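You operate a simulated robot arm through the tools that you are given. There is no shell and no other tool.

Carry out the task below with a simulated robot arm. There is one attempt and no reset: what you move stays moved.

TASK
Put things in order on the top of the loading table. At the end: the white gauge stands where the long orange housing (marked "RIGHT") stood; the short pink housing (marked "LEFT") stands where the long green housing (marked "LEFT") stood; the long orange housing is on the brown carton (marked "FOAM"); the long green housing stands where the white gauge stood; whatever was shut is shut again. Leave all else as you found it, and nothing knocked over.

Only the result counts: the job must be done as asked and must still hold three seconds after the hand-in. Knocking over, shifting, dropping, spilling or breaking anything else fails it.

THE ROBOT
A 6-joint arm with a two-finger parallel gripper, fixed in place. Base frame: the origin is at the foot of the arm, x ahead of it, y to its left, z up; the work surface is at about z = 0. Readings come in m, degrees, newtons and seconds.
With the tool pointing down near the work surface it reaches from about 0.14 to 0.58 m from the base axis. Its first joint turns from -66.0 to 66.0 degrees. Payload 2.1 kg.
The tool frame sits at the grasp point between the pads (the TCP): z along the fingers, y along the line on which they close. The tips reach 0.03 m beyond it. The gripper opens to 0.094 m. The fingers are 0.028 m wide and 0.01 m thick; the gripper's body (0.05 by 0.096 m) begins 0.055 m behind the TCP.
Orientation is told as [roll, pitch, yaw] about the base's x, y, z axes, in that order, counted from this pose: with the fingers straight down and closing along the base's y, the tool's x points along the base's -x, its y along +y and its z along -z.

THE INTERFACE
- The arm moves only by the tool drive_tool. Its argument "series" is a list that holds one entry, the list of rows, each a list of 7 numbers: the turn, a rotation vector about the tool's x, y, z in units of 5 degrees (1.0 is 5 degrees), then the shift along the tool's x, y, z in units of 40 mm (1.0 is 40 mm), then the opening, from 0 (shut) to 1 (fully open). In form: [[[ax, ay, az, tx, ty, tz, hand], ...]]. A call has 1 to 20 rows; each row shifts and turns the commanded pose from where the row before left it, along the tool's axes as they then stand. A call with a number of a shift or a turn outside -1 to 1 is refused whole. Rows are played at 5 a second. More than 0.05 m and 8.6 degrees between two rows, or a gripper value outside its range, and nothing of the call is played. A pose out of reach is approached as far as the arm can. The call stops where the force on the tool passes 40 N (or 10 N more than at its start, if that is more) or the arm is blocked; 0.2 s more then pass. Each finger travels about 0.072 m/s and halts on what it meets, pressing with about 35 N; the grip force reading is that of the motor and also rises with nothing between the fingers. The clock runs only during rows and for 0.2 s after the last one: add rows that do not move to give the fingers time. The reply holds the time, the measured pose of the TCP, the force on the tool along the base axes, the opening and the grip force, in the units named above and with some noise, with the torque about the TCP (base axes, N m) and any sound that the robot's microphone picked up.
- Cameras (640 x 400 px; columns grow to the right, rows downward): "scene" is fixed at [0.0737, -0.3921, 0.479]; the picture's right is [0.55, -0.83, 0.00], its down [-0.51, -0.34, -0.79] and it looks along [0.66, 0.43, -0.61] (base axes); focal length 214 px, centre (320, 200). "wrist" rides on the gripper at [0.076, 0.014, -0.102] in the tool frame; the picture's right is [-0.18, 0.98, 0.00], its down [-0.75, -0.14, -0.64] and it looks along [-0.63, -0.12, 0.77] (tool axes); focal length 243 px, centre (320, 200). There is no depth. A picture from a camera that has moved, and an enlarged one, comes with that camera's place and axes in the base frame and with its lens.
- capture(camera): a new picture of that camera. It takes no simulated time.
- close_up(camera, box): a new picture of the part [left, top, right, bottom] of that camera's present view, enlarged. It takes no simulated time.
- job_done(): hands the job in; it is judged then, once.

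Places have to be worked out from the pictures, the camera data and where the tool is seen. Open the gripper and draw the arm clear of the work before you hand the job in, unless the task says otherwise.

The tools are called after ">>>" as a command line: name --argument value ..., lists and objects as JSON in quotes. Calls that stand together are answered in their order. drive_tool: Moves the arm, as the interface text tells. Its arguments: {"type":"object","properties":{"series":{"type":"array","items":{"type":"array","items":{"type":"array","items":{"type":"number"}}}}},"required":["series"]} The other tools are called the same way: capture (camera) takes a picture; close_up (camera, box) takes an enlarged picture of a part of a camera's view; job_done () hands the job in.

At the start:

```text
time_s: 0.0
ee_pos: [0.3666, 0.0696, 0.2977]
orientation: [0.0, 0.0, -0.1]
ft_force: [0.3, 0.4, 1.0]
torque: [0.04, 0.01, 0.0]
opening: 0.0938
finger_force: 0.0
```

scene: 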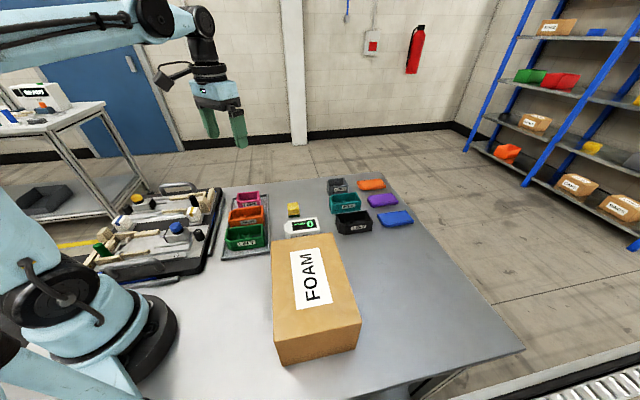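
wrist: 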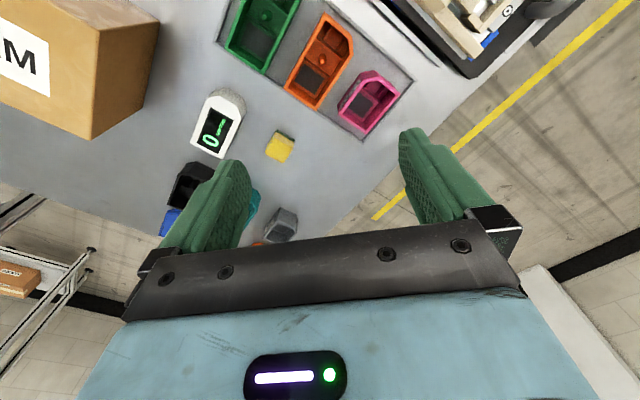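

I start by looking more closely at the objects on the table from both cameras.

>>> close_up --camera "scene" --box '[200, 170, 440, 320]'

>>> close_up --camera "wrist" --box '[140, 0, 460, 200]'

>>> close_up --camera "scene" --box '[200, 170, 320, 260]'

>>> close_up --camera "scene" --box '[300, 160, 420, 250]'

```text
2.67 times, centred on (320, 245) of scene
camera zoom: at [0.0737, -0.3921, 0.479], right [0.55, -0.83, 0.0], down [-0.51, -0.34, -0.79], along [0.66, 0.43, -0.61], focal length 572 px, centre (320, 80)
```

zoom: 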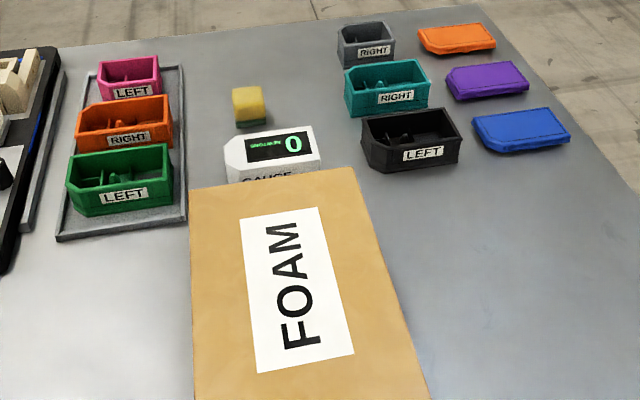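

```text
2.00 times, centred on (300, 100) of wrist
camera zoom: at [0.2898, 0.0835, 0.3998], right [0.18, 0.98, 0.0], down [0.75, -0.14, 0.64], along [0.63, -0.12, -0.77], focal length 485 px, centre (360, 400)
```

zoom: 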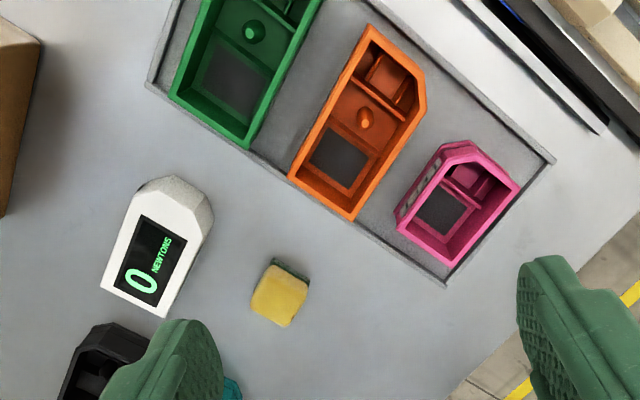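

```text
4.44 times, centred on (260, 215) of scene
camera zoom: at [0.0737, -0.3921, 0.479], right [0.55, -0.83, 0.0], down [-0.51, -0.34, -0.79], along [0.66, 0.43, -0.61], focal length 953 px, centre (587, 133)
```

zoom: 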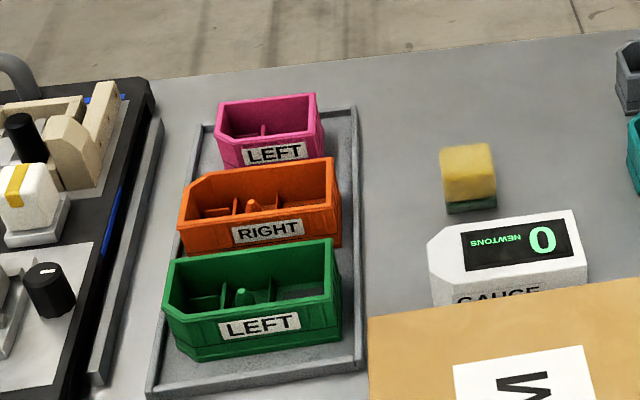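

```text
4.44 times, centred on (360, 205) of scene
camera zoom: at [0.0737, -0.3921, 0.479], right [0.55, -0.83, 0.0], down [-0.51, -0.34, -0.79], along [0.66, 0.43, -0.61], focal length 953 px, centre (142, 178)
```

zoom: 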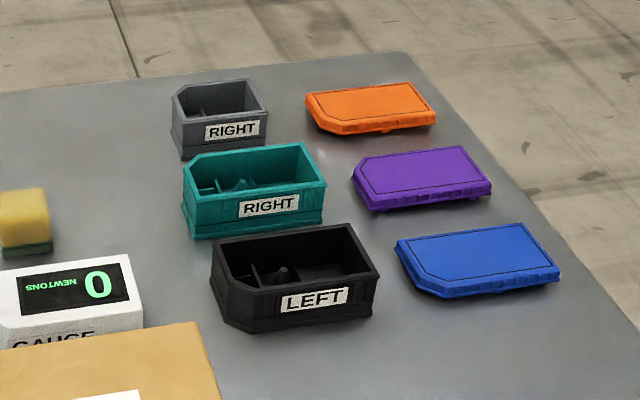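

I estimate the three tray housings, gauge and carton all lie at 45° to the base (orange ≈ (0.36, 0.07), gauge ≈ (0.41, -0.10), carton top ≈ (0.26, -0.245) at z≈0.115). I'll turn the tool to yaw -45° in place to look along the housings with the wrist camera.

>>> drive_tool --series '[[[0, 0, 1, 0, 0, 0, 1], [0, 0, 1, 0, 0, 0, 1], [0, 0, 1, 0, 0, 0, 1], [0, 0, 1, 0, 0, 0, 1], [0, 0, 1, 0, 0, 0, 1], [0, 0, 1, 0, 0, 0, 1], [0, 0, 1, 0, 0, 0, 1], [0, 0, 1, 0, 0, 0, 1], [0, 0, 1, 0, 0, 0, 1], [0, 0, 0, 0, 0, 0, 1], [0, 0, 0, 0, 0, 0, 1]]]'

```text
time_s: 2.4
ee_pos: [0.3658, 0.0697, 0.2972]
orientation: [0.0, 0.0, -45.1]
ft_force: [0.3, -0.2, -1.0]
torque: [0.0, -0.01, -0.03]
opening: 0.0941
finger_force: 0.1
```

The tool is now at yaw -45.1°, nearly above the orange housing. I'll take pictures to measure from this view.

>>> capture --camera "wrist"

>>> close_up --camera "wrist" --box '[160, 0, 480, 200]'

>>> capture --camera "scene"

```text
taken
camera wrist: at [0.3224, 0.1334, 0.3996], right [0.83, 0.56, 0.0], down [0.43, -0.63, 0.64], along [0.36, -0.53, -0.77], focal length 243 px, centre (320, 200)
```

wrist: 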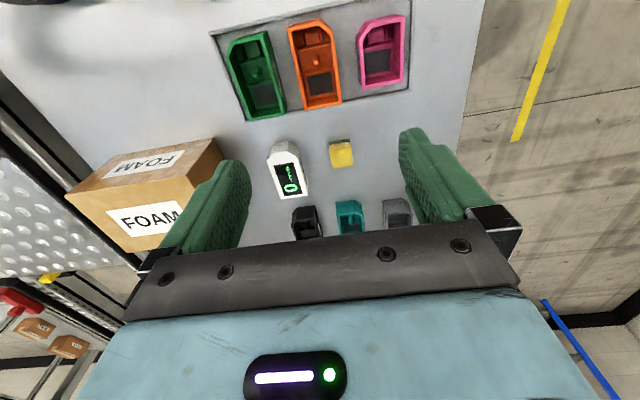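

```text
2.00 times, centred on (320, 100) of wrist
camera zoom: at [0.3224, 0.1334, 0.3996], right [0.83, 0.56, 0.0], down [0.43, -0.63, 0.64], along [0.36, -0.53, -0.77], focal length 485 px, centre (320, 400)
```

zoom: 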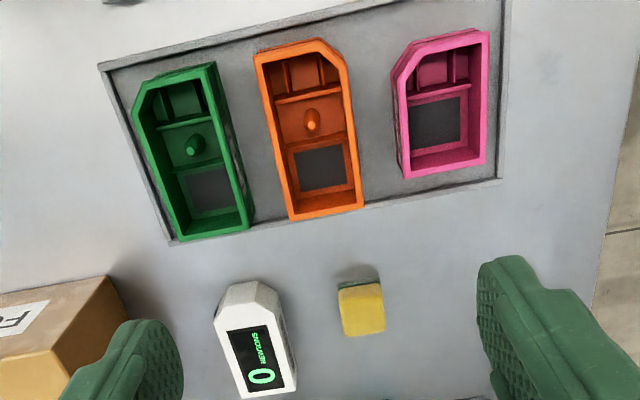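

```text
taken
```

scene: 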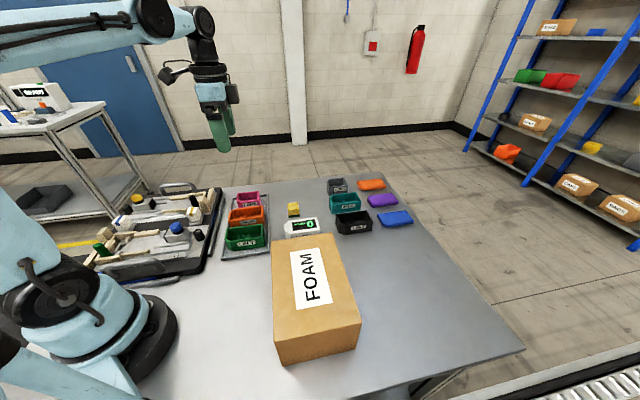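

Triangulating both views puts the housing rims at z≈0.05 and orange's centre at about (0.359, 0.071). I'll zoom in on each object for better corner measurements.

>>> close_up --camera "wrist" --box '[220, 20, 300, 70]'

>>> close_up --camera "wrist" --box '[220, 10, 380, 110]'

>>> close_up --camera "wrist" --box '[290, 0, 450, 100]'

>>> close_up --camera "wrist" --box '[240, 130, 400, 230]'

```text
8.00 times, centred on (260, 45) of wrist
camera zoom: at [0.3224, 0.1334, 0.3996], right [0.83, 0.56, 0.0], down [0.43, -0.63, 0.64], along [0.36, -0.53, -0.77], focal length 1941 px, centre (800, 1440)
```

zoom: 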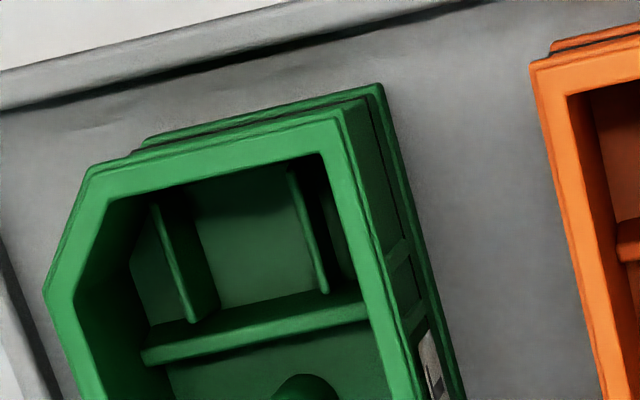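

```text
4.00 times, centred on (300, 60) of wrist
camera zoom: at [0.3224, 0.1334, 0.3996], right [0.83, 0.56, 0.0], down [0.43, -0.63, 0.64], along [0.36, -0.53, -0.77], focal length 970 px, centre (400, 760)
```

zoom: 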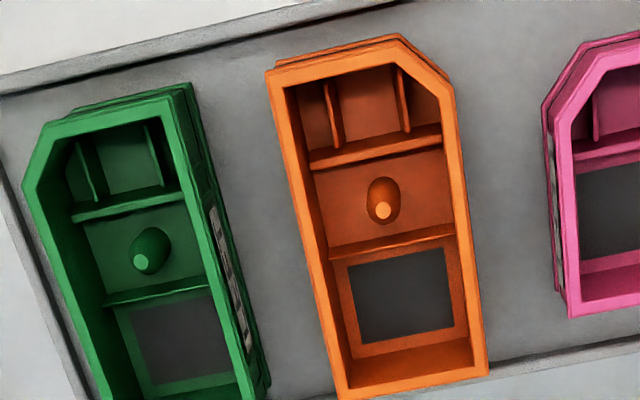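

```text
4.00 times, centred on (370, 50) of wrist
camera zoom: at [0.3224, 0.1334, 0.3996], right [0.83, 0.56, 0.0], down [0.43, -0.63, 0.64], along [0.36, -0.53, -0.77], focal length 970 px, centre (120, 800)
```

zoom: 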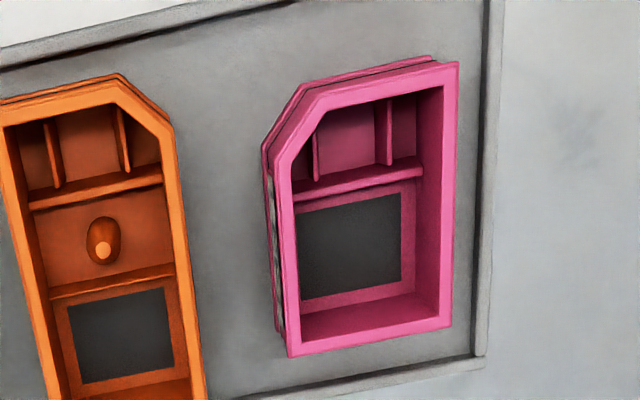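

```text
4.00 times, centred on (320, 180) of wrist
camera zoom: at [0.3224, 0.1334, 0.3996], right [0.83, 0.56, 0.0], down [0.43, -0.63, 0.64], along [0.36, -0.53, -0.77], focal length 970 px, centre (320, 280)
```

zoom: 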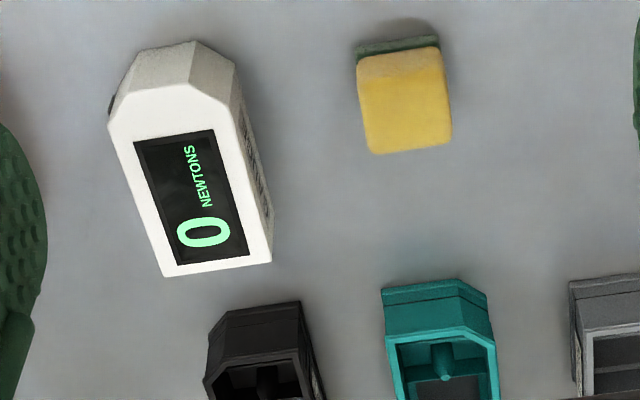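

Orange is aligned with yaw -45° and centred near (0.359, 0.071). I'll shift over it, narrow the opening to about 0.072 m and come down to z≈0.12 to check alignment.

>>> drive_tool --series '[[[0, 0, 0, 0.148, -0.0875, 0, 0.77], [0, 0, 0, 0, 0, 0.9, 0.77], [0, 0, 0, 0, 0, 0.9, 0.77], [0, 0, 0, 0, 0, 0.9, 0.77], [0, 0, 0, 0, 0, 0.9, 0.77], [0, 0, 0, 0, 0, 0.8, 0.77], [0, 0, 0, 0, 0, 0, 0.77], [0, 0, 0, 0, 0, 0, 0.77]]]'

>>> capture --camera "wrist"

>>> close_up --camera "scene" --box '[180, 130, 340, 260]'

```text
time_s: 4.2
ee_pos: [0.3592, 0.0714, 0.1217]
orientation: [-0.1, 0.0, -45.0]
ft_force: [0.5, -0.3, 1.2]
torque: [-0.02, 0.02, 0.02]
opening: 0.0725
finger_force: 0.1
```

```text
taken
camera wrist: at [0.3152, 0.1352, 0.2235], right [0.83, 0.56, 0.0], down [0.43, -0.63, 0.64], along [0.36, -0.53, -0.77], focal length 243 px, centre (320, 200)
```

wrist: 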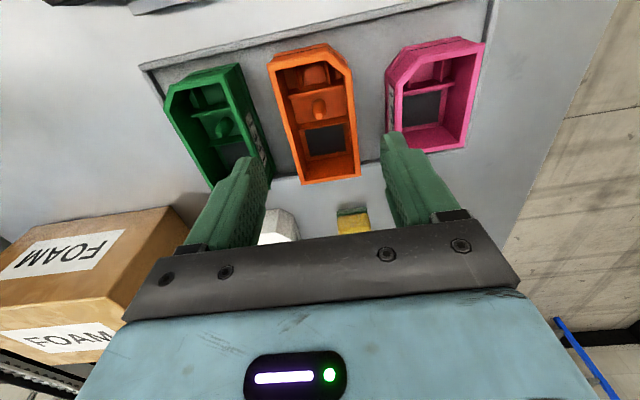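

```text
3.08 times, centred on (260, 195) of scene
camera zoom: at [0.0737, -0.3921, 0.479], right [0.55, -0.83, 0.0], down [-0.51, -0.34, -0.79], along [0.66, 0.43, -0.61], focal length 660 px, centre (505, 215)
```

zoom: 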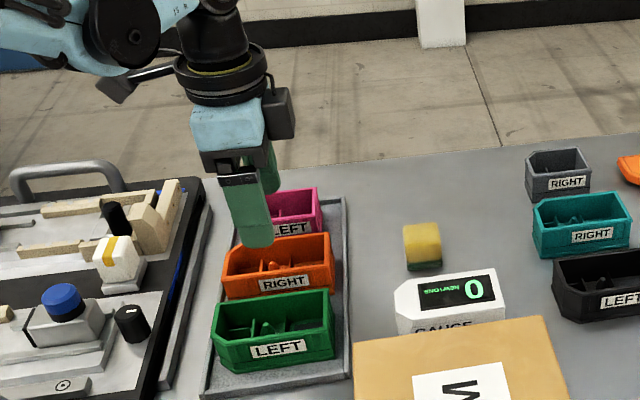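

The orange is laterally centred between the fingers (x+y matches to under 1 mm). I'll descend to z≈0.040 and close on it.

>>> drive_tool --series '[[[0, 0, 0, 0, 0, 0.7, 0.77], [0, 0, 0, 0, 0, 0.7, 0.77], [0, 0, 0, 0, 0, 0.4, 0.77], [0, 0, 0, 0, 0, 0.24, 0.77], [0, 0, 0, 0, 0, 0, 0.77], [0, 0, 0, 0, 0, 0, 0.77]]]'

>>> capture --camera "wrist"

>>> close_up --camera "scene" --box '[180, 130, 340, 260]'

```text
time_s: 5.6
ee_pos: [0.3597, 0.0708, 0.0411]
orientation: [0.1, 0.0, -45.0]
ft_force: [-0.3, -0.8, 0.1]
torque: [0.01, 0.04, 0.01]
opening: 0.0725
finger_force: 0.1
```

```text
taken
camera wrist: at [0.3154, 0.1349, 0.1424], right [0.83, 0.56, 0.0], down [0.43, -0.63, 0.64], along [0.36, -0.53, -0.77], focal length 243 px, centre (320, 200)
```

wrist: 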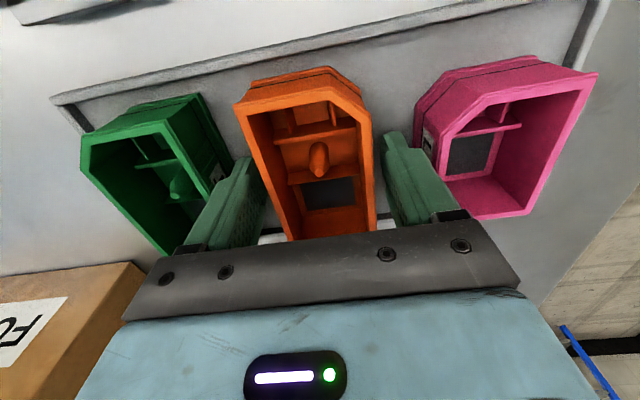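

```text
3.08 times, centred on (260, 195) of scene
camera zoom: at [0.0737, -0.3921, 0.479], right [0.55, -0.83, 0.0], down [-0.51, -0.34, -0.79], along [0.66, 0.43, -0.61], focal length 660 px, centre (505, 215)
```

zoom: 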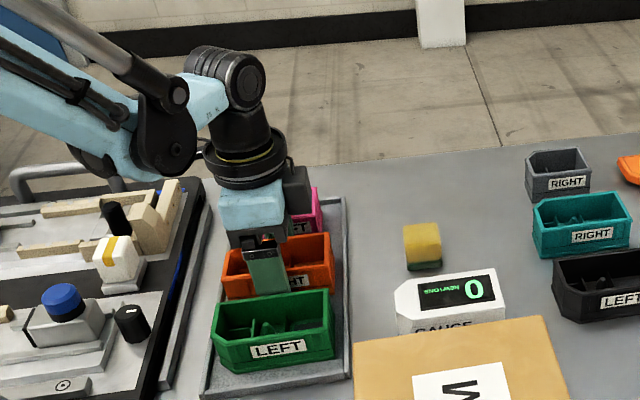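

The fingers straddle the orange housing without touching the neighbours, forces near zero. Closing now.

>>> drive_tool --series '[[[0, 0, 0, 0, 0, 0, 0.4], [0, 0, 0, 0, 0, 0, 0.4], [0, 0, 0, 0, 0, 0, 0.4], [0, 0, 0, 0, 0, 0, 0.4]]]'

>>> capture --camera "wrist"

```text
time_s: 6.6
ee_pos: [0.3593, 0.0718, 0.0402]
orientation: [0.1, 0.0, -45.0]
ft_force: [-0.1, -0.6, 0.1]
torque: [0.01, 0.0, -0.02]
opening: 0.0576
finger_force: 35.0
```

```text
taken
camera wrist: at [0.3153, 0.1349, 0.1425], right [0.83, 0.56, 0.0], down [0.43, -0.63, 0.64], along [0.36, -0.53, -0.77], focal length 243 px, centre (320, 200)
```

wrist: 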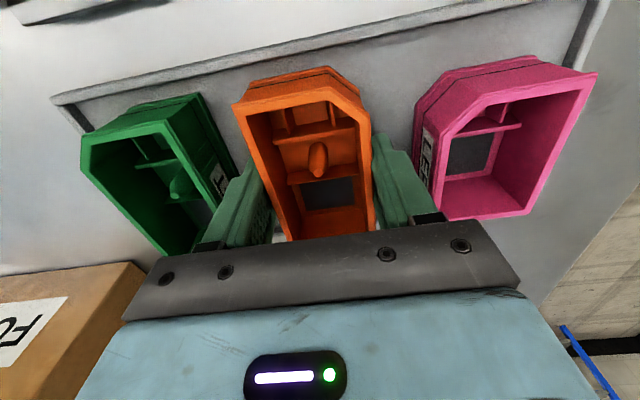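

The grip holds at 0.0576 m with 35 N. I'll lift straight up to z≈0.2 and check the housing comes along.

>>> drive_tool --series '[[[0, 0, 0, 0, 0, -0.4, 0.4], [0, 0, 0, 0, 0, -0.7, 0.4], [0, 0, 0, 0, 0, -0.9, 0.4], [0, 0, 0, 0, 0, -0.9, 0.4], [0, 0, 0, 0, 0, -0.9, 0.4], [0, 0, 0, 0, 0, -0.9, 0.4], [0, 0, 0, 0, 0, 0, 0.4]]]'

>>> capture --camera "wrist"

>>> capture --camera "scene"

```text
time_s: 8.2
ee_pos: [0.3604, 0.0715, 0.2297]
orientation: [-0.1, 0.0, -45.0]
ft_force: [-0.4, 0.5, -1.2]
torque: [0.01, 0.05, 0.05]
opening: 0.058
finger_force: 35.2
```

```text
taken
camera wrist: at [0.3157, 0.1345, 0.3313], right [0.83, 0.56, 0.0], down [0.43, -0.63, 0.64], along [0.36, -0.53, -0.77], focal length 243 px, centre (320, 200)
```

wrist: 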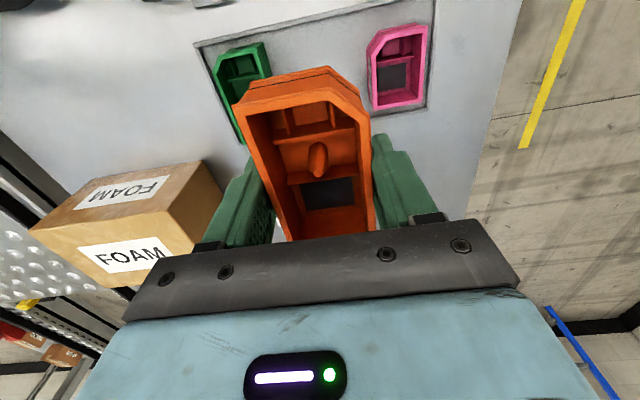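

```text
taken
```

scene: 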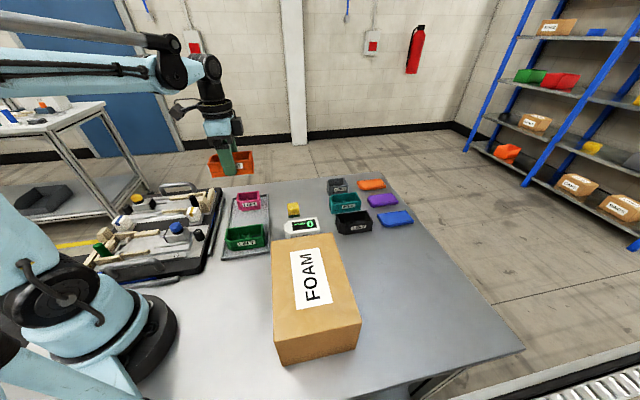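

The orange housing is held securely and the tray spot is free. I'll zoom on the carton from both cameras to pin down its top face.

>>> close_up --camera "wrist" --box '[0, 130, 240, 280]'

>>> close_up --camera "scene" --box '[240, 220, 400, 370]'

```text
2.67 times, centred on (120, 205) of wrist
camera zoom: at [0.3157, 0.1345, 0.3313], right [0.83, 0.56, 0.0], down [0.43, -0.63, 0.64], along [0.36, -0.53, -0.77], focal length 647 px, centre (853, 187)
```

zoom: 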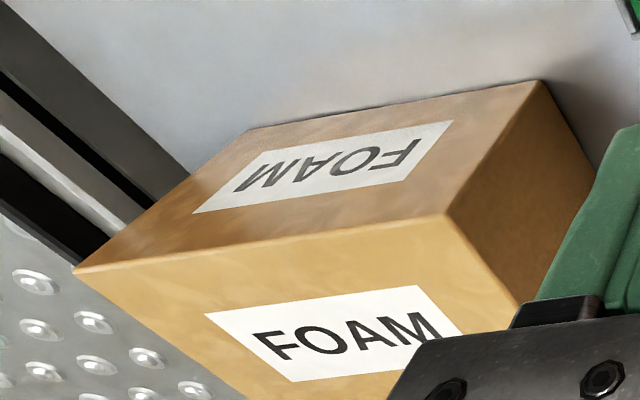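

```text
2.67 times, centred on (320, 295) of scene
camera zoom: at [0.0737, -0.3921, 0.479], right [0.55, -0.83, 0.0], down [-0.51, -0.34, -0.79], along [0.66, 0.43, -0.61], focal length 572 px, centre (320, -53)
```

zoom: 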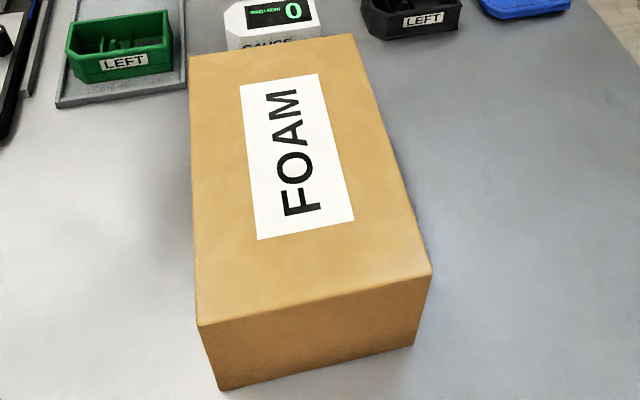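

From both cameras the carton top is at z≈0.12, centred about (0.255, -0.249), roughly 0.14 × 0.20 m with the same 45° alignment. I'll carry the orange housing over its centre at the present height.

>>> drive_tool --series '[[[0, 0, 0, -0.2, -0.39, -0.3, 0.4], [0, 0, 0, -0.38, -0.753, 0, 0.4], [0, 0, 0, -0.38, -0.753, 0, 0.4], [0, 0, 0, -0.38, -0.753, 0, 0.4], [0, 0, 0, -0.38, -0.753, 0, 0.4], [0, 0, 0, -0.38, -0.753, 0, 0.4], [0, 0, 0, -0.38, -0.753, 0, 0.4], [0, 0, 0, -0.38, -0.753, 0, 0.4], [0, 0, 0, -0.38, -0.753, 0, 0.4], [0, 0, 0, -0.38, -0.753, 0, 0.4], [0, 0, 0, -0.18, -0.363, 0, 0.4], [0, 0, 0, 0, 0, 0, 0.4], [0, 0, 0, 0, 0, 0, 0.4]]]'

>>> capture --camera "wrist"

>>> capture --camera "scene"

```text
time_s: 11.0
ee_pos: [0.2544, -0.2491, 0.2397]
orientation: [0.0, 0.0, -44.9]
ft_force: [-1.0, -0.3, -1.1]
torque: [-0.01, -0.01, 0.0]
opening: 0.0578
finger_force: 35.2
```

```text
taken
camera wrist: at [0.2106, -0.1855, 0.3417], right [0.83, 0.56, 0.0], down [0.43, -0.63, 0.64], along [0.36, -0.53, -0.77], focal length 243 px, centre (320, 200)
```

wrist: 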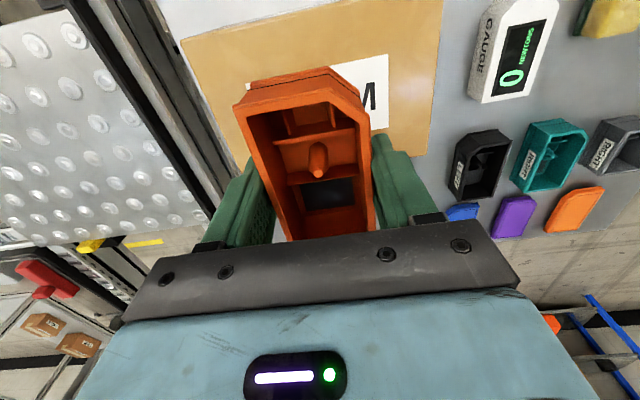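

```text
taken
```

scene: 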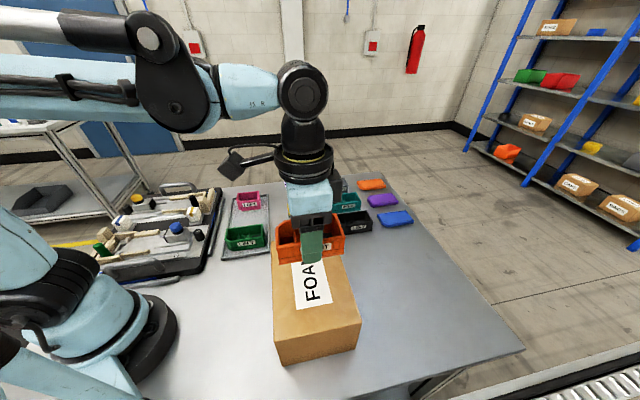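

The wrist view confirms the carton's corner at (0.136, -0.270), so the housing is over the middle. I'll descend to z≈0.168 and then in fine steps feel for contact.

>>> drive_tool --series '[[[0, 0, 0, 0, 0, 0.6, 0.4], [0, 0, 0, 0, 0, 0.6, 0.4], [0, 0, 0, 0, 0, 0.4, 0.4], [0, 0, 0, 0, 0, 0.15, 0.4], [0, 0, 0, 0, 0, 0, 0.4]]]'

>>> capture --camera "scene"

>>> close_up --camera "scene" --box '[240, 200, 400, 300]'

```text
time_s: 12.2
ee_pos: [0.2538, -0.249, 0.1687]
orientation: [0.0, 0.0, -45.0]
ft_force: [0.4, 0.2, -0.5]
torque: [0.01, 0.01, 0.0]
opening: 0.0578
finger_force: 34.9
```

```text
taken
```

scene: 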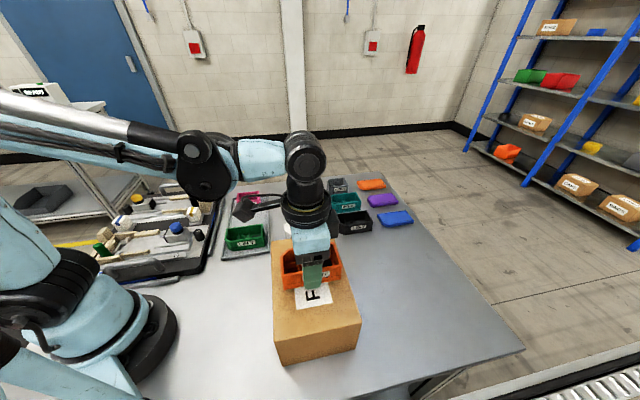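

```text
4.00 times, centred on (320, 250) of scene
camera zoom: at [0.0737, -0.3921, 0.479], right [0.55, -0.83, 0.0], down [-0.51, -0.34, -0.79], along [0.66, 0.43, -0.61], focal length 858 px, centre (320, 0)
```

zoom: 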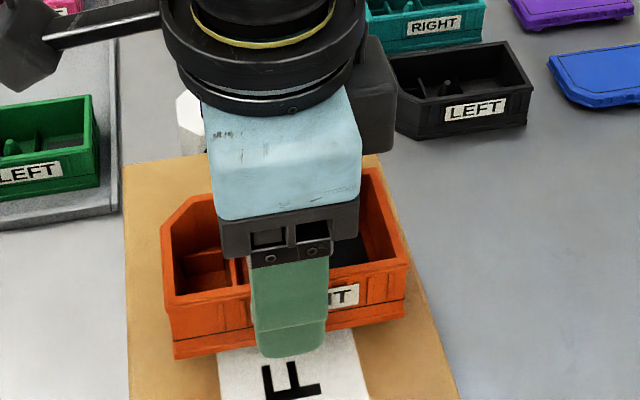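

No contact yet; I go down in 3 mm steps and read the force.

>>> drive_tool --series '[[[0, 0, 0, 0, 0, 0.075, 0.4], [0, 0, 0, 0, 0, 0.075, 0.4], [0, 0, 0, 0, 0, 0, 0.4]]]'

```text
time_s: 13.0
ee_pos: [0.2548, -0.2474, 0.1628]
orientation: [-0.1, 0.0, -45.1]
ft_force: [-1.1, 0.0, -1.7]
torque: [0.01, -0.02, -0.02]
opening: 0.0581
finger_force: 35.5
```

Still free (force noise only), so I keep lowering by 2 mm steps.

>>> drive_tool --series '[[[0, 0, 0, 0, 0, 0.05, 0.4], [0, 0, 0, 0, 0, 0.05, 0.4], [0, 0, 0, 0, 0, 0, 0.4]]]'

```text
time_s: 13.8
ee_pos: [0.2547, -0.2497, 0.1605]
orientation: [0.0, 0.0, -45.0]
ft_force: [0.4, 1.1, -1.0]
torque: [0.0, 0.01, -0.01]
opening: 0.0578
finger_force: 35.0
```

>>> drive_tool --series '[[[0, 0, 0, 0, 0, 0.05, 0.4], [0, 0, 0, 0, 0, 0, 0.4], [0, 0, 0, 0, 0, 0, 0.4]]]'

>>> close_up --camera "scene" --box '[240, 200, 400, 300]'

```text
time_s: 14.6
ee_pos: [0.2551, -0.249, 0.157]
orientation: [0.1, 0.0, -45.0]
ft_force: [0.0, 0.5, -0.5]
torque: [0.0, -0.01, -0.01]
opening: 0.0579
finger_force: 34.9
```

```text
4.00 times, centred on (320, 250) of scene
camera zoom: at [0.0737, -0.3921, 0.479], right [0.55, -0.83, 0.0], down [-0.51, -0.34, -0.79], along [0.66, 0.43, -0.61], focal length 858 px, centre (320, 0)
```

zoom: 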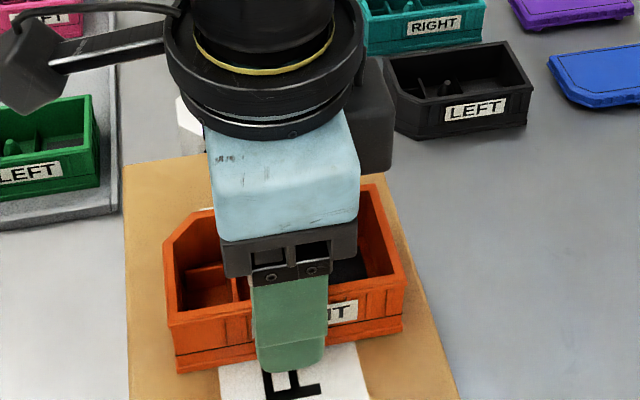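

The housing now appears just above the carton; still no contact force, so I lower another 2 mm.

>>> drive_tool --series '[[[0, 0, 0, 0, 0, 0.05, 0.4], [0, 0, 0, 0, 0, 0, 0.4]]]'

```text
time_s: 15.2
ee_pos: [0.2546, -0.2493, 0.1556]
orientation: [0.0, 0.1, -45.0]
ft_force: [-2.6, 1.5, 24.6]
torque: [-0.16, -0.18, -0.01]
opening: 0.0577
finger_force: 34.8
```

Contact with the carton at 24.6 N. I ease off half a millimetre and open the fingers moderately.

>>> drive_tool --series '[[[0, 0, 0, 0, 0, -0.015, 0.4], [0, 0, 0, 0, 0, 0, 0.4], [0, 0, 0, 0, 0, 0, 0.68], [0, 0, 0, 0, 0, 0, 0.77], [0, 0, 0, 0, 0, 0, 0.77], [0, 0, 0, 0, 0, 0, 0.77]]]'

>>> capture --camera "wrist"

```text
time_s: 16.6
ee_pos: [0.2542, -0.2489, 0.1568]
orientation: [0.0, 0.0, -44.9]
ft_force: [-0.1, 0.2, -0.8]
torque: [-0.02, 0.01, 0.0]
opening: 0.0725
finger_force: 0.1
```

```text
taken
camera wrist: at [0.2101, -0.185, 0.2585], right [0.83, 0.56, 0.0], down [0.43, -0.63, 0.64], along [0.36, -0.53, -0.77], focal length 243 px, centre (320, 200)
```

wrist: 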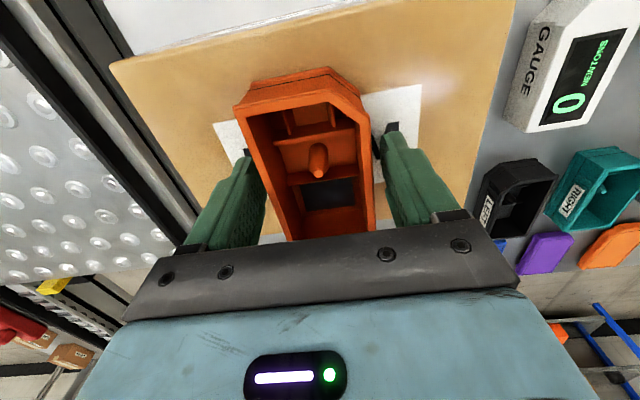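

Released; the orange housing rests on the carton. I lift up and move over toward the gauge at about (0.414, -0.101) for a look from above.

>>> drive_tool --series '[[[0, 0, 0, 0, 0, -0.5, 0.77], [0, 0, 0, 0, 0, -0.9, 0.77], [0, 0, 0, 0, 0, -0.9, 0.77], [0, 0, 0, 0, 0, -0.7, 0.8], [0, 0, 0, -0.03, 0.777, 0, 0.8], [0, 0, 0, -0.03, 0.777, 0, 0.8], [0, 0, 0, -0.03, 0.777, 0, 0.8], [0, 0, 0, -0.03, 0.777, 0, 0.8], [0, 0, 0, -0.03, 0.777, 0, 0.8], [0, 0, 0, -0.03, 0.777, 0, 0.8], [0, 0, 0, -0.03, 0.777, 0, 0.8], [0, 0, 0, 0, 0, 0, 0.8], [0, 0, 0, 0, 0, 0, 0.8]]]'

>>> capture --camera "wrist"

>>> close_up --camera "wrist" --box '[240, 0, 400, 100]'

>>> capture --camera "scene"

```text
time_s: 19.4
ee_pos: [0.413, -0.1023, 0.277]
orientation: [0.0, 0.0, -45.0]
ft_force: [0.0, 0.0, 0.2]
torque: [-0.03, 0.0, -0.02]
opening: 0.0756
finger_force: 0.1
```

```text
taken
camera wrist: at [0.3692, -0.0379, 0.3794], right [0.83, 0.56, 0.0], down [0.43, -0.63, 0.64], along [0.36, -0.53, -0.77], focal length 243 px, centre (320, 200)
```

wrist: 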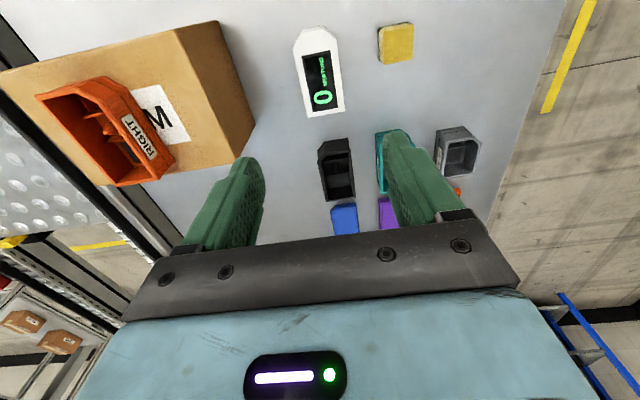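

```text
4.00 times, centred on (320, 50) of wrist
camera zoom: at [0.3692, -0.0379, 0.3794], right [0.83, 0.56, 0.0], down [0.43, -0.63, 0.64], along [0.36, -0.53, -0.77], focal length 970 px, centre (320, 800)
```

zoom: 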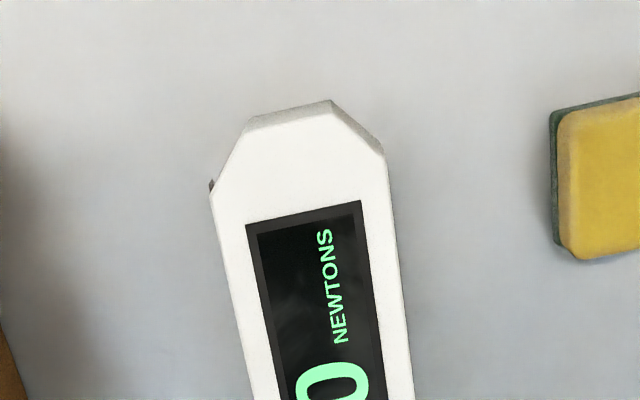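

```text
taken
```

scene: 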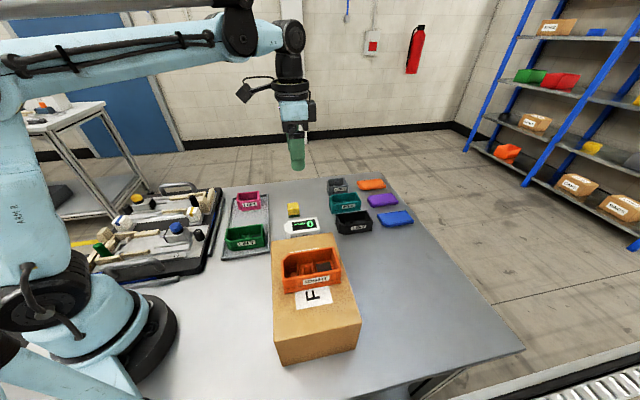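

The orange stands well on the carton. I zoom in on the gauge to measure its corners and see what the small dark thing at its side is.

>>> close_up --camera "wrist" --box '[240, 22, 400, 122]'

>>> close_up --camera "wrist" --box '[280, 22, 344, 62]'

>>> close_up --camera "scene" --box '[270, 190, 366, 250]'

```text
4.00 times, centred on (320, 72) of wrist
camera zoom: at [0.3692, -0.0379, 0.3794], right [0.83, 0.56, 0.0], down [0.43, -0.63, 0.64], along [0.36, -0.53, -0.77], focal length 970 px, centre (320, 712)
```

zoom: 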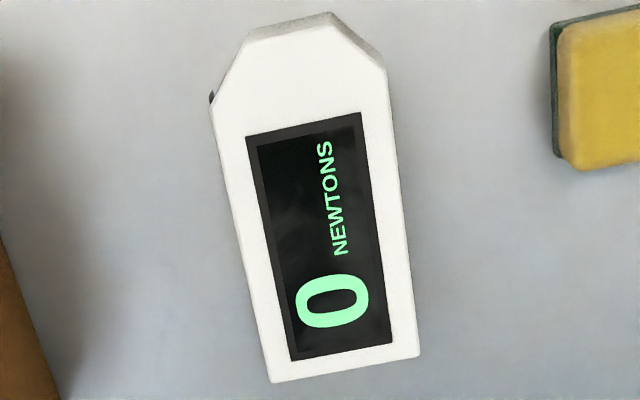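

```text
10.00 times, centred on (312, 42) of wrist
camera zoom: at [0.3692, -0.0379, 0.3794], right [0.83, 0.56, 0.0], down [0.43, -0.63, 0.64], along [0.36, -0.53, -0.77], focal length 2426 px, centre (400, 1780)
```

zoom: 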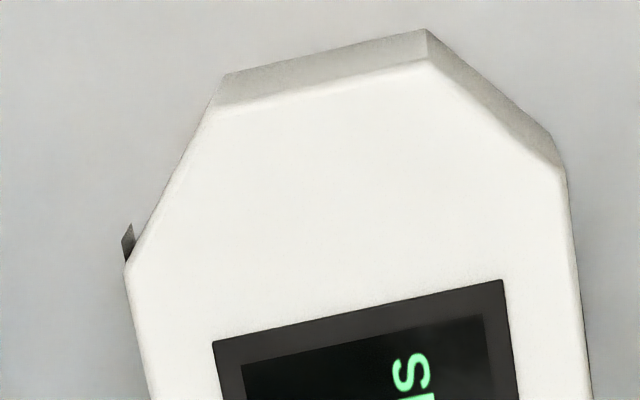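

```text
6.67 times, centred on (318, 220) of scene
camera zoom: at [0.0737, -0.3921, 0.479], right [0.55, -0.83, 0.0], down [-0.51, -0.34, -0.79], along [0.66, 0.43, -0.61], focal length 1430 px, centre (333, 67)
```

zoom: 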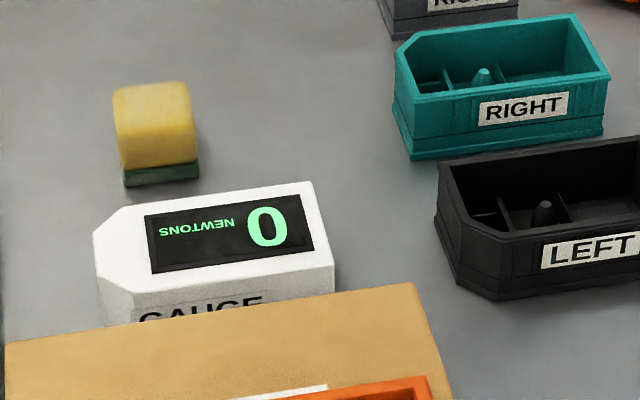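

Gauge: centre ≈ (0.414, -0.103), top z≈0.038, width 0.053, length 0.10, yaw ≈ -45°. The TCP is already over it; I descend to z≈0.10 and check alignment.

>>> drive_tool --series '[[[0, 0, 0, -0.03, 0, 0.9, 0.8], [0, 0, 0, 0, 0, 0.9, 0.8], [0, 0, 0, 0, 0, 0.9, 0.8], [0, 0, 0, 0, 0, 0.9, 0.8], [0, 0, 0, 0, 0, 0.8, 0.8], [0, 0, 0, 0, 0, 0, 0.8]]]'

>>> capture --camera "wrist"

>>> close_up --camera "wrist" --box '[180, 40, 500, 240]'

```text
time_s: 20.8
ee_pos: [0.4142, -0.1015, 0.1002]
orientation: [0.0, 0.0, -45.0]
ft_force: [0.2, 0.0, -0.6]
torque: [0.01, 0.01, 0.0]
opening: 0.0754
finger_force: 0.1
```

```text
taken
camera wrist: at [0.3714, -0.0381, 0.2027], right [0.83, 0.56, 0.0], down [0.43, -0.63, 0.64], along [0.36, -0.53, -0.77], focal length 243 px, centre (320, 200)
```

wrist: 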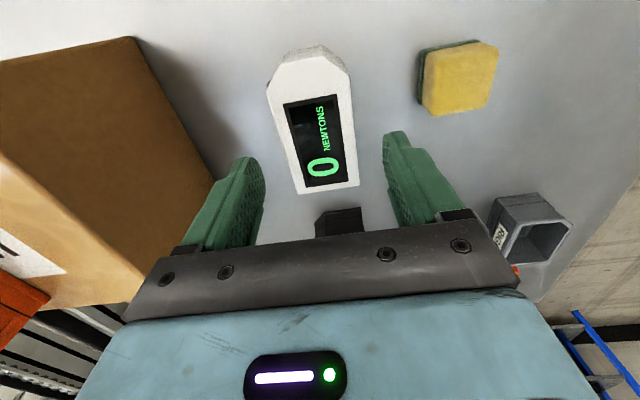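

```text
2.00 times, centred on (340, 140) of wrist
camera zoom: at [0.3714, -0.0381, 0.2027], right [0.83, 0.56, 0.0], down [0.43, -0.63, 0.64], along [0.36, -0.53, -0.77], focal length 485 px, centre (280, 320)
```

zoom: 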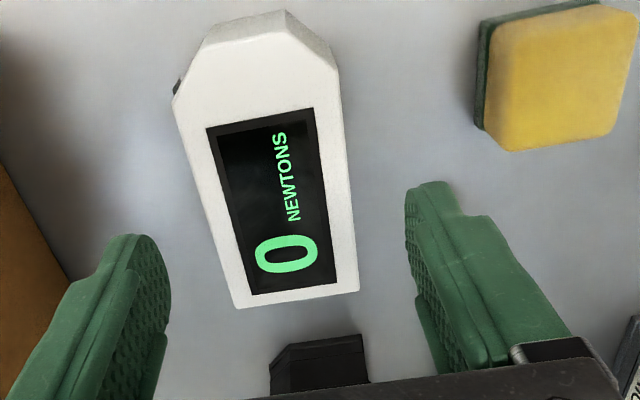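

The gauge is centred at (0.4138, -0.1036), about 2 mm off laterally from the TCP; I correct and descend to z≈0.036, then look before closing.

>>> drive_tool --series '[[[0, 0, 0, -0.03, -0.045, 0.6, 0.8], [0, 0, 0, 0, 0, 0.5, 0.8], [0, 0, 0, 0, 0, 0.3, 0.8], [0, 0, 0, 0, 0, 0.2, 0.8], [0, 0, 0, 0, 0, 0, 0.8]]]'

>>> capture --camera "wrist"

```text
time_s: 22.0
ee_pos: [0.4149, -0.1041, 0.0363]
orientation: [-0.1, -0.1, -45.0]
ft_force: [0.4, -0.5, -0.6]
torque: [0.01, -0.04, -0.02]
opening: 0.0752
finger_force: 0.0
```

```text
taken
camera wrist: at [0.3705, -0.04, 0.139], right [0.83, 0.56, 0.0], down [0.43, -0.63, 0.64], along [0.36, -0.53, -0.77], focal length 243 px, centre (320, 200)
```

wrist: 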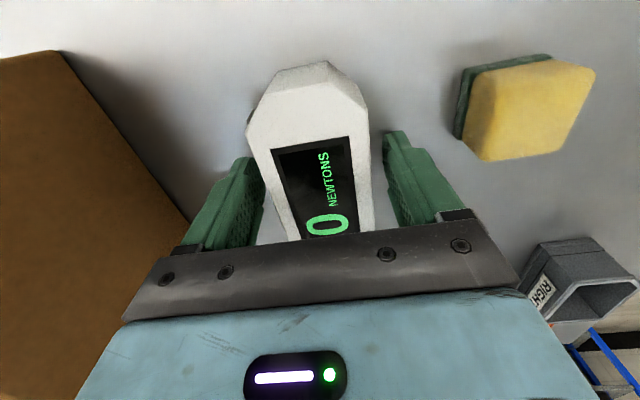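

The gauge sits between the fingers with room on both sides. Closing on it now.

>>> drive_tool --series '[[[0, 0, 0, 0, 0, 0, 0.4], [0, 0, 0, 0, 0, 0, 0.4], [0, 0, 0, 0, 0, 0, 0.4], [0, 0, 0, 0, 0, 0, 0.4]]]'

>>> capture --camera "wrist"

```text
time_s: 23.0
ee_pos: [0.4149, -0.1034, 0.0373]
orientation: [-0.1, -0.1, -45.0]
ft_force: [0.4, 0.0, -0.1]
torque: [0.01, 0.0, 0.0]
opening: 0.0579
finger_force: 34.9
```

```text
taken
camera wrist: at [0.3705, -0.0399, 0.1391], right [0.83, 0.56, 0.0], down [0.43, -0.63, 0.64], along [0.36, -0.53, -0.77], focal length 243 px, centre (320, 200)
```

wrist: 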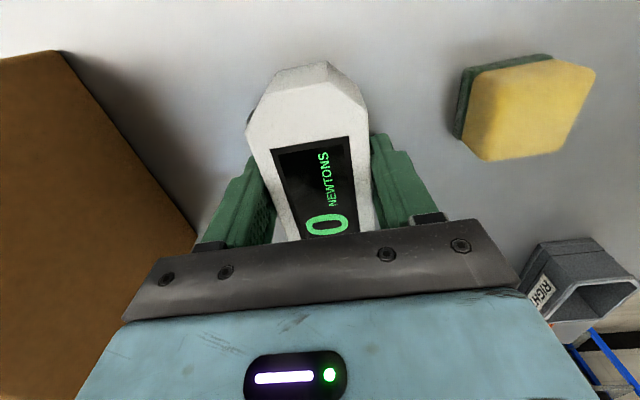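

The gauge is gripped (0.0579 m, 35 N). I lift it and carry it to above the orange's former spot at (0.3593, 0.0714).

>>> drive_tool --series '[[[0, 0, 0, 0, 0, -0.4, 0.4], [0, 0, 0, 0, 0, -0.8, 0.4], [0, 0, 0, 0, 0, -0.9, 0.4], [0, 0, 0, 0, 0, -0.9, 0.4], [0, 0, 0, 0, 0, -0.8, 0.4], [0, 0, 0, 0.3, 0.16, 0, 0.4], [0, 0, 0, 0.75, 0.39, 0, 0.4], [0, 0, 0, 0.75, 0.39, 0, 0.4], [0, 0, 0, 0.75, 0.39, 0, 0.4], [0, 0, 0, 0.75, 0.39, 0, 0.4], [0, 0, 0, 0.5, 0.26, 0, 0.4], [0, 0, 0, 0.26, 0.14, 0, 0.4], [0, 0, 0, 0, 0, 0, 0.4], [0, 0, 0, 0, 0, 0, 0.4]]]'

>>> capture --camera "wrist"

>>> capture --camera "scene"

```text
time_s: 26.0
ee_pos: [0.3595, 0.0713, 0.1887]
orientation: [0.1, 0.0, -45.0]
ft_force: [-0.1, -0.3, -1.9]
torque: [0.0, 0.03, -0.02]
opening: 0.0582
finger_force: 34.7
```

```text
taken
camera wrist: at [0.316, 0.135, 0.2905], right [0.83, 0.56, 0.0], down [0.43, -0.63, 0.64], along [0.36, -0.53, -0.77], focal length 243 px, centre (320, 200)
```

wrist: 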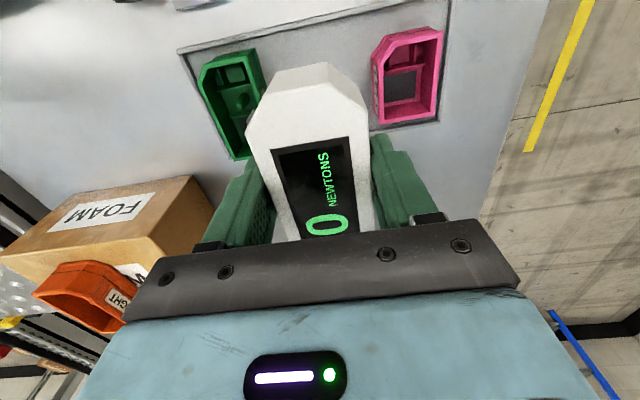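

```text
taken
```

scene: 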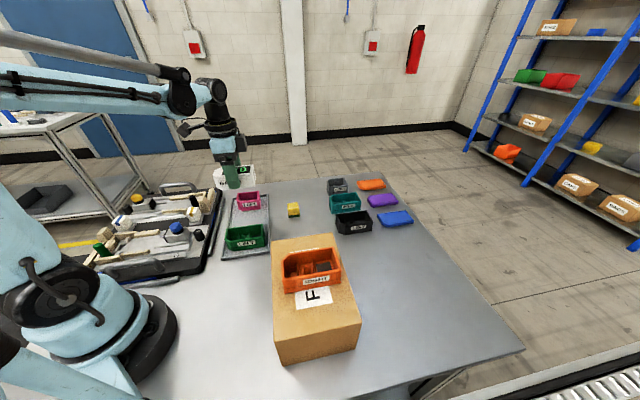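

The gauge hangs above the empty spot. I lower it to z≈0.048, just above the tray floor.

>>> drive_tool --series '[[[0, 0, 0, 0, 0, 0.6, 0.4], [0, 0, 0, 0, 0, 0.9, 0.4], [0, 0, 0, 0, 0, 0.8, 0.4], [0, 0, 0, 0, 0, 0.6, 0.4], [0, 0, 0, 0, 0, 0.4, 0.4], [0, 0, 0, 0, 0, 0.2, 0.4], [0, 0, 0, 0, 0, 0, 0.4]]]'

>>> capture --camera "wrist"

>>> close_up --camera "scene" --box '[180, 160, 308, 260]'

```text
time_s: 27.6
ee_pos: [0.36, 0.0716, 0.0476]
orientation: [0.0, 0.0, -45.1]
ft_force: [-0.7, 0.0, -1.9]
torque: [-0.01, 0.02, -0.02]
opening: 0.0582
finger_force: 35.3
```

```text
taken
camera wrist: at [0.3163, 0.1344, 0.1507], right [0.83, 0.56, 0.0], down [0.43, -0.63, 0.64], along [0.36, -0.53, -0.77], focal length 243 px, centre (320, 200)
```

wrist: 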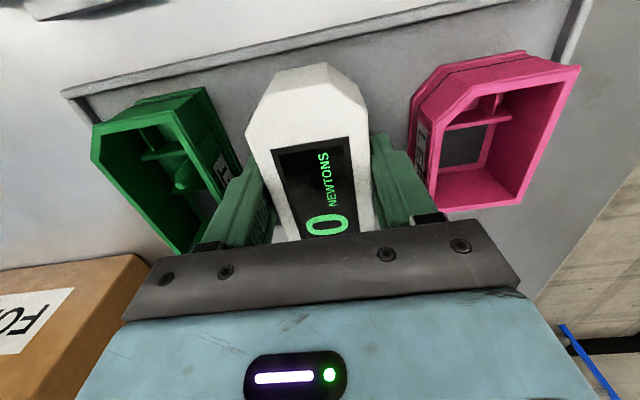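

```text
4.00 times, centred on (244, 210) of scene
camera zoom: at [0.0737, -0.3921, 0.479], right [0.55, -0.83, 0.0], down [-0.51, -0.34, -0.79], along [0.66, 0.43, -0.61], focal length 858 px, centre (624, 160)
```

zoom: 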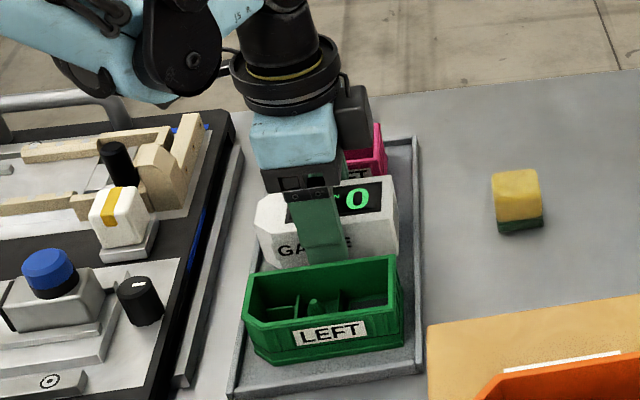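

About 7–11 mm to go; I lower 4 mm and then in small steps, watching the force.

>>> drive_tool --series '[[[0, 0, 0, 0, 0, 0.05, 0.4], [0, 0, 0, 0, 0, 0.05, 0.4], [0, 0, 0, 0, 0, 0, 0.4]]]'

```text
time_s: 28.4
ee_pos: [0.3596, 0.0711, 0.0439]
orientation: [0.1, -0.1, -45.0]
ft_force: [-0.4, 0.3, -1.8]
torque: [-0.03, -0.02, -0.01]
opening: 0.0581
finger_force: 35.7
```

No contact yet; another 2 mm down.

>>> drive_tool --series '[[[0, 0, 0, 0, 0, 0.05, 0.4], [0, 0, 0, 0, 0, 0, 0.4]]]'

```text
time_s: 29.0
ee_pos: [0.3598, 0.0715, 0.043]
orientation: [0.0, -0.1, -44.9]
ft_force: [0.0, 0.4, -2.2]
torque: [-0.01, -0.02, 0.02]
opening: 0.058
finger_force: 35.0
```

Still free; another 1.5 mm.

>>> drive_tool --series '[[[0, 0, 0, 0, 0, 0.04, 0.4], [0, 0, 0, 0, 0, 0, 0.4]]]'

```text
time_s: 29.6
ee_pos: [0.3603, 0.0722, 0.0408]
orientation: [0.0, 0.0, -45.0]
ft_force: [-0.8, -0.2, -2.1]
torque: [0.0, 0.04, 0.0]
opening: 0.0582
finger_force: 35.5
```

Still carrying its weight (-2 N); another 1 mm.

>>> drive_tool --series '[[[0, 0, 0, 0, 0, 0.025, 0.4], [0, 0, 0, 0, 0, 0, 0.4]]]'

```text
time_s: 30.2
ee_pos: [0.3593, 0.0719, 0.0413]
orientation: [0.1, 0.0, -45.1]
ft_force: [0.3, -1.4, 33.0]
torque: [-0.01, 0.02, 0.03]
opening: 0.0578
finger_force: 35.4
```

Contact with the tray floor (33 N). I ease off 0.5 mm and open to 0.072 m, as wide as fitted here before.

>>> drive_tool --series '[[[0, 0, 0, 0, 0, -0.018, 0.4], [0, 0, 0, 0, 0, 0, 0.4], [0, 0, 0, 0, 0, 0, 0.66], [0, 0, 0, 0, 0, 0, 0.74], [0, 0, 0, 0, 0, 0, 0.74], [0, 0, 0, 0, 0, 0, 0.74]]]'

>>> capture --camera "wrist"

```text
time_s: 31.6
ee_pos: [0.3597, 0.0701, 0.0415]
orientation: [0.2, 0.0, -45.0]
ft_force: [-0.4, -0.2, 0.3]
torque: [0.04, 0.03, -0.03]
opening: 0.0696
finger_force: 0.1
```

```text
taken
camera wrist: at [0.3156, 0.1347, 0.1431], right [0.83, 0.56, 0.0], down [0.43, -0.63, 0.64], along [0.36, -0.53, -0.77], focal length 243 px, centre (320, 200)
```

wrist: 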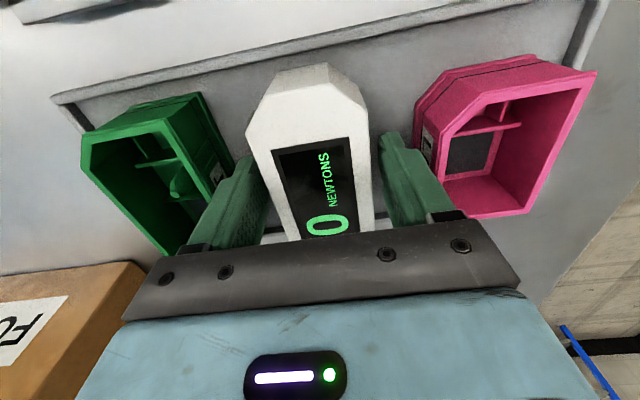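

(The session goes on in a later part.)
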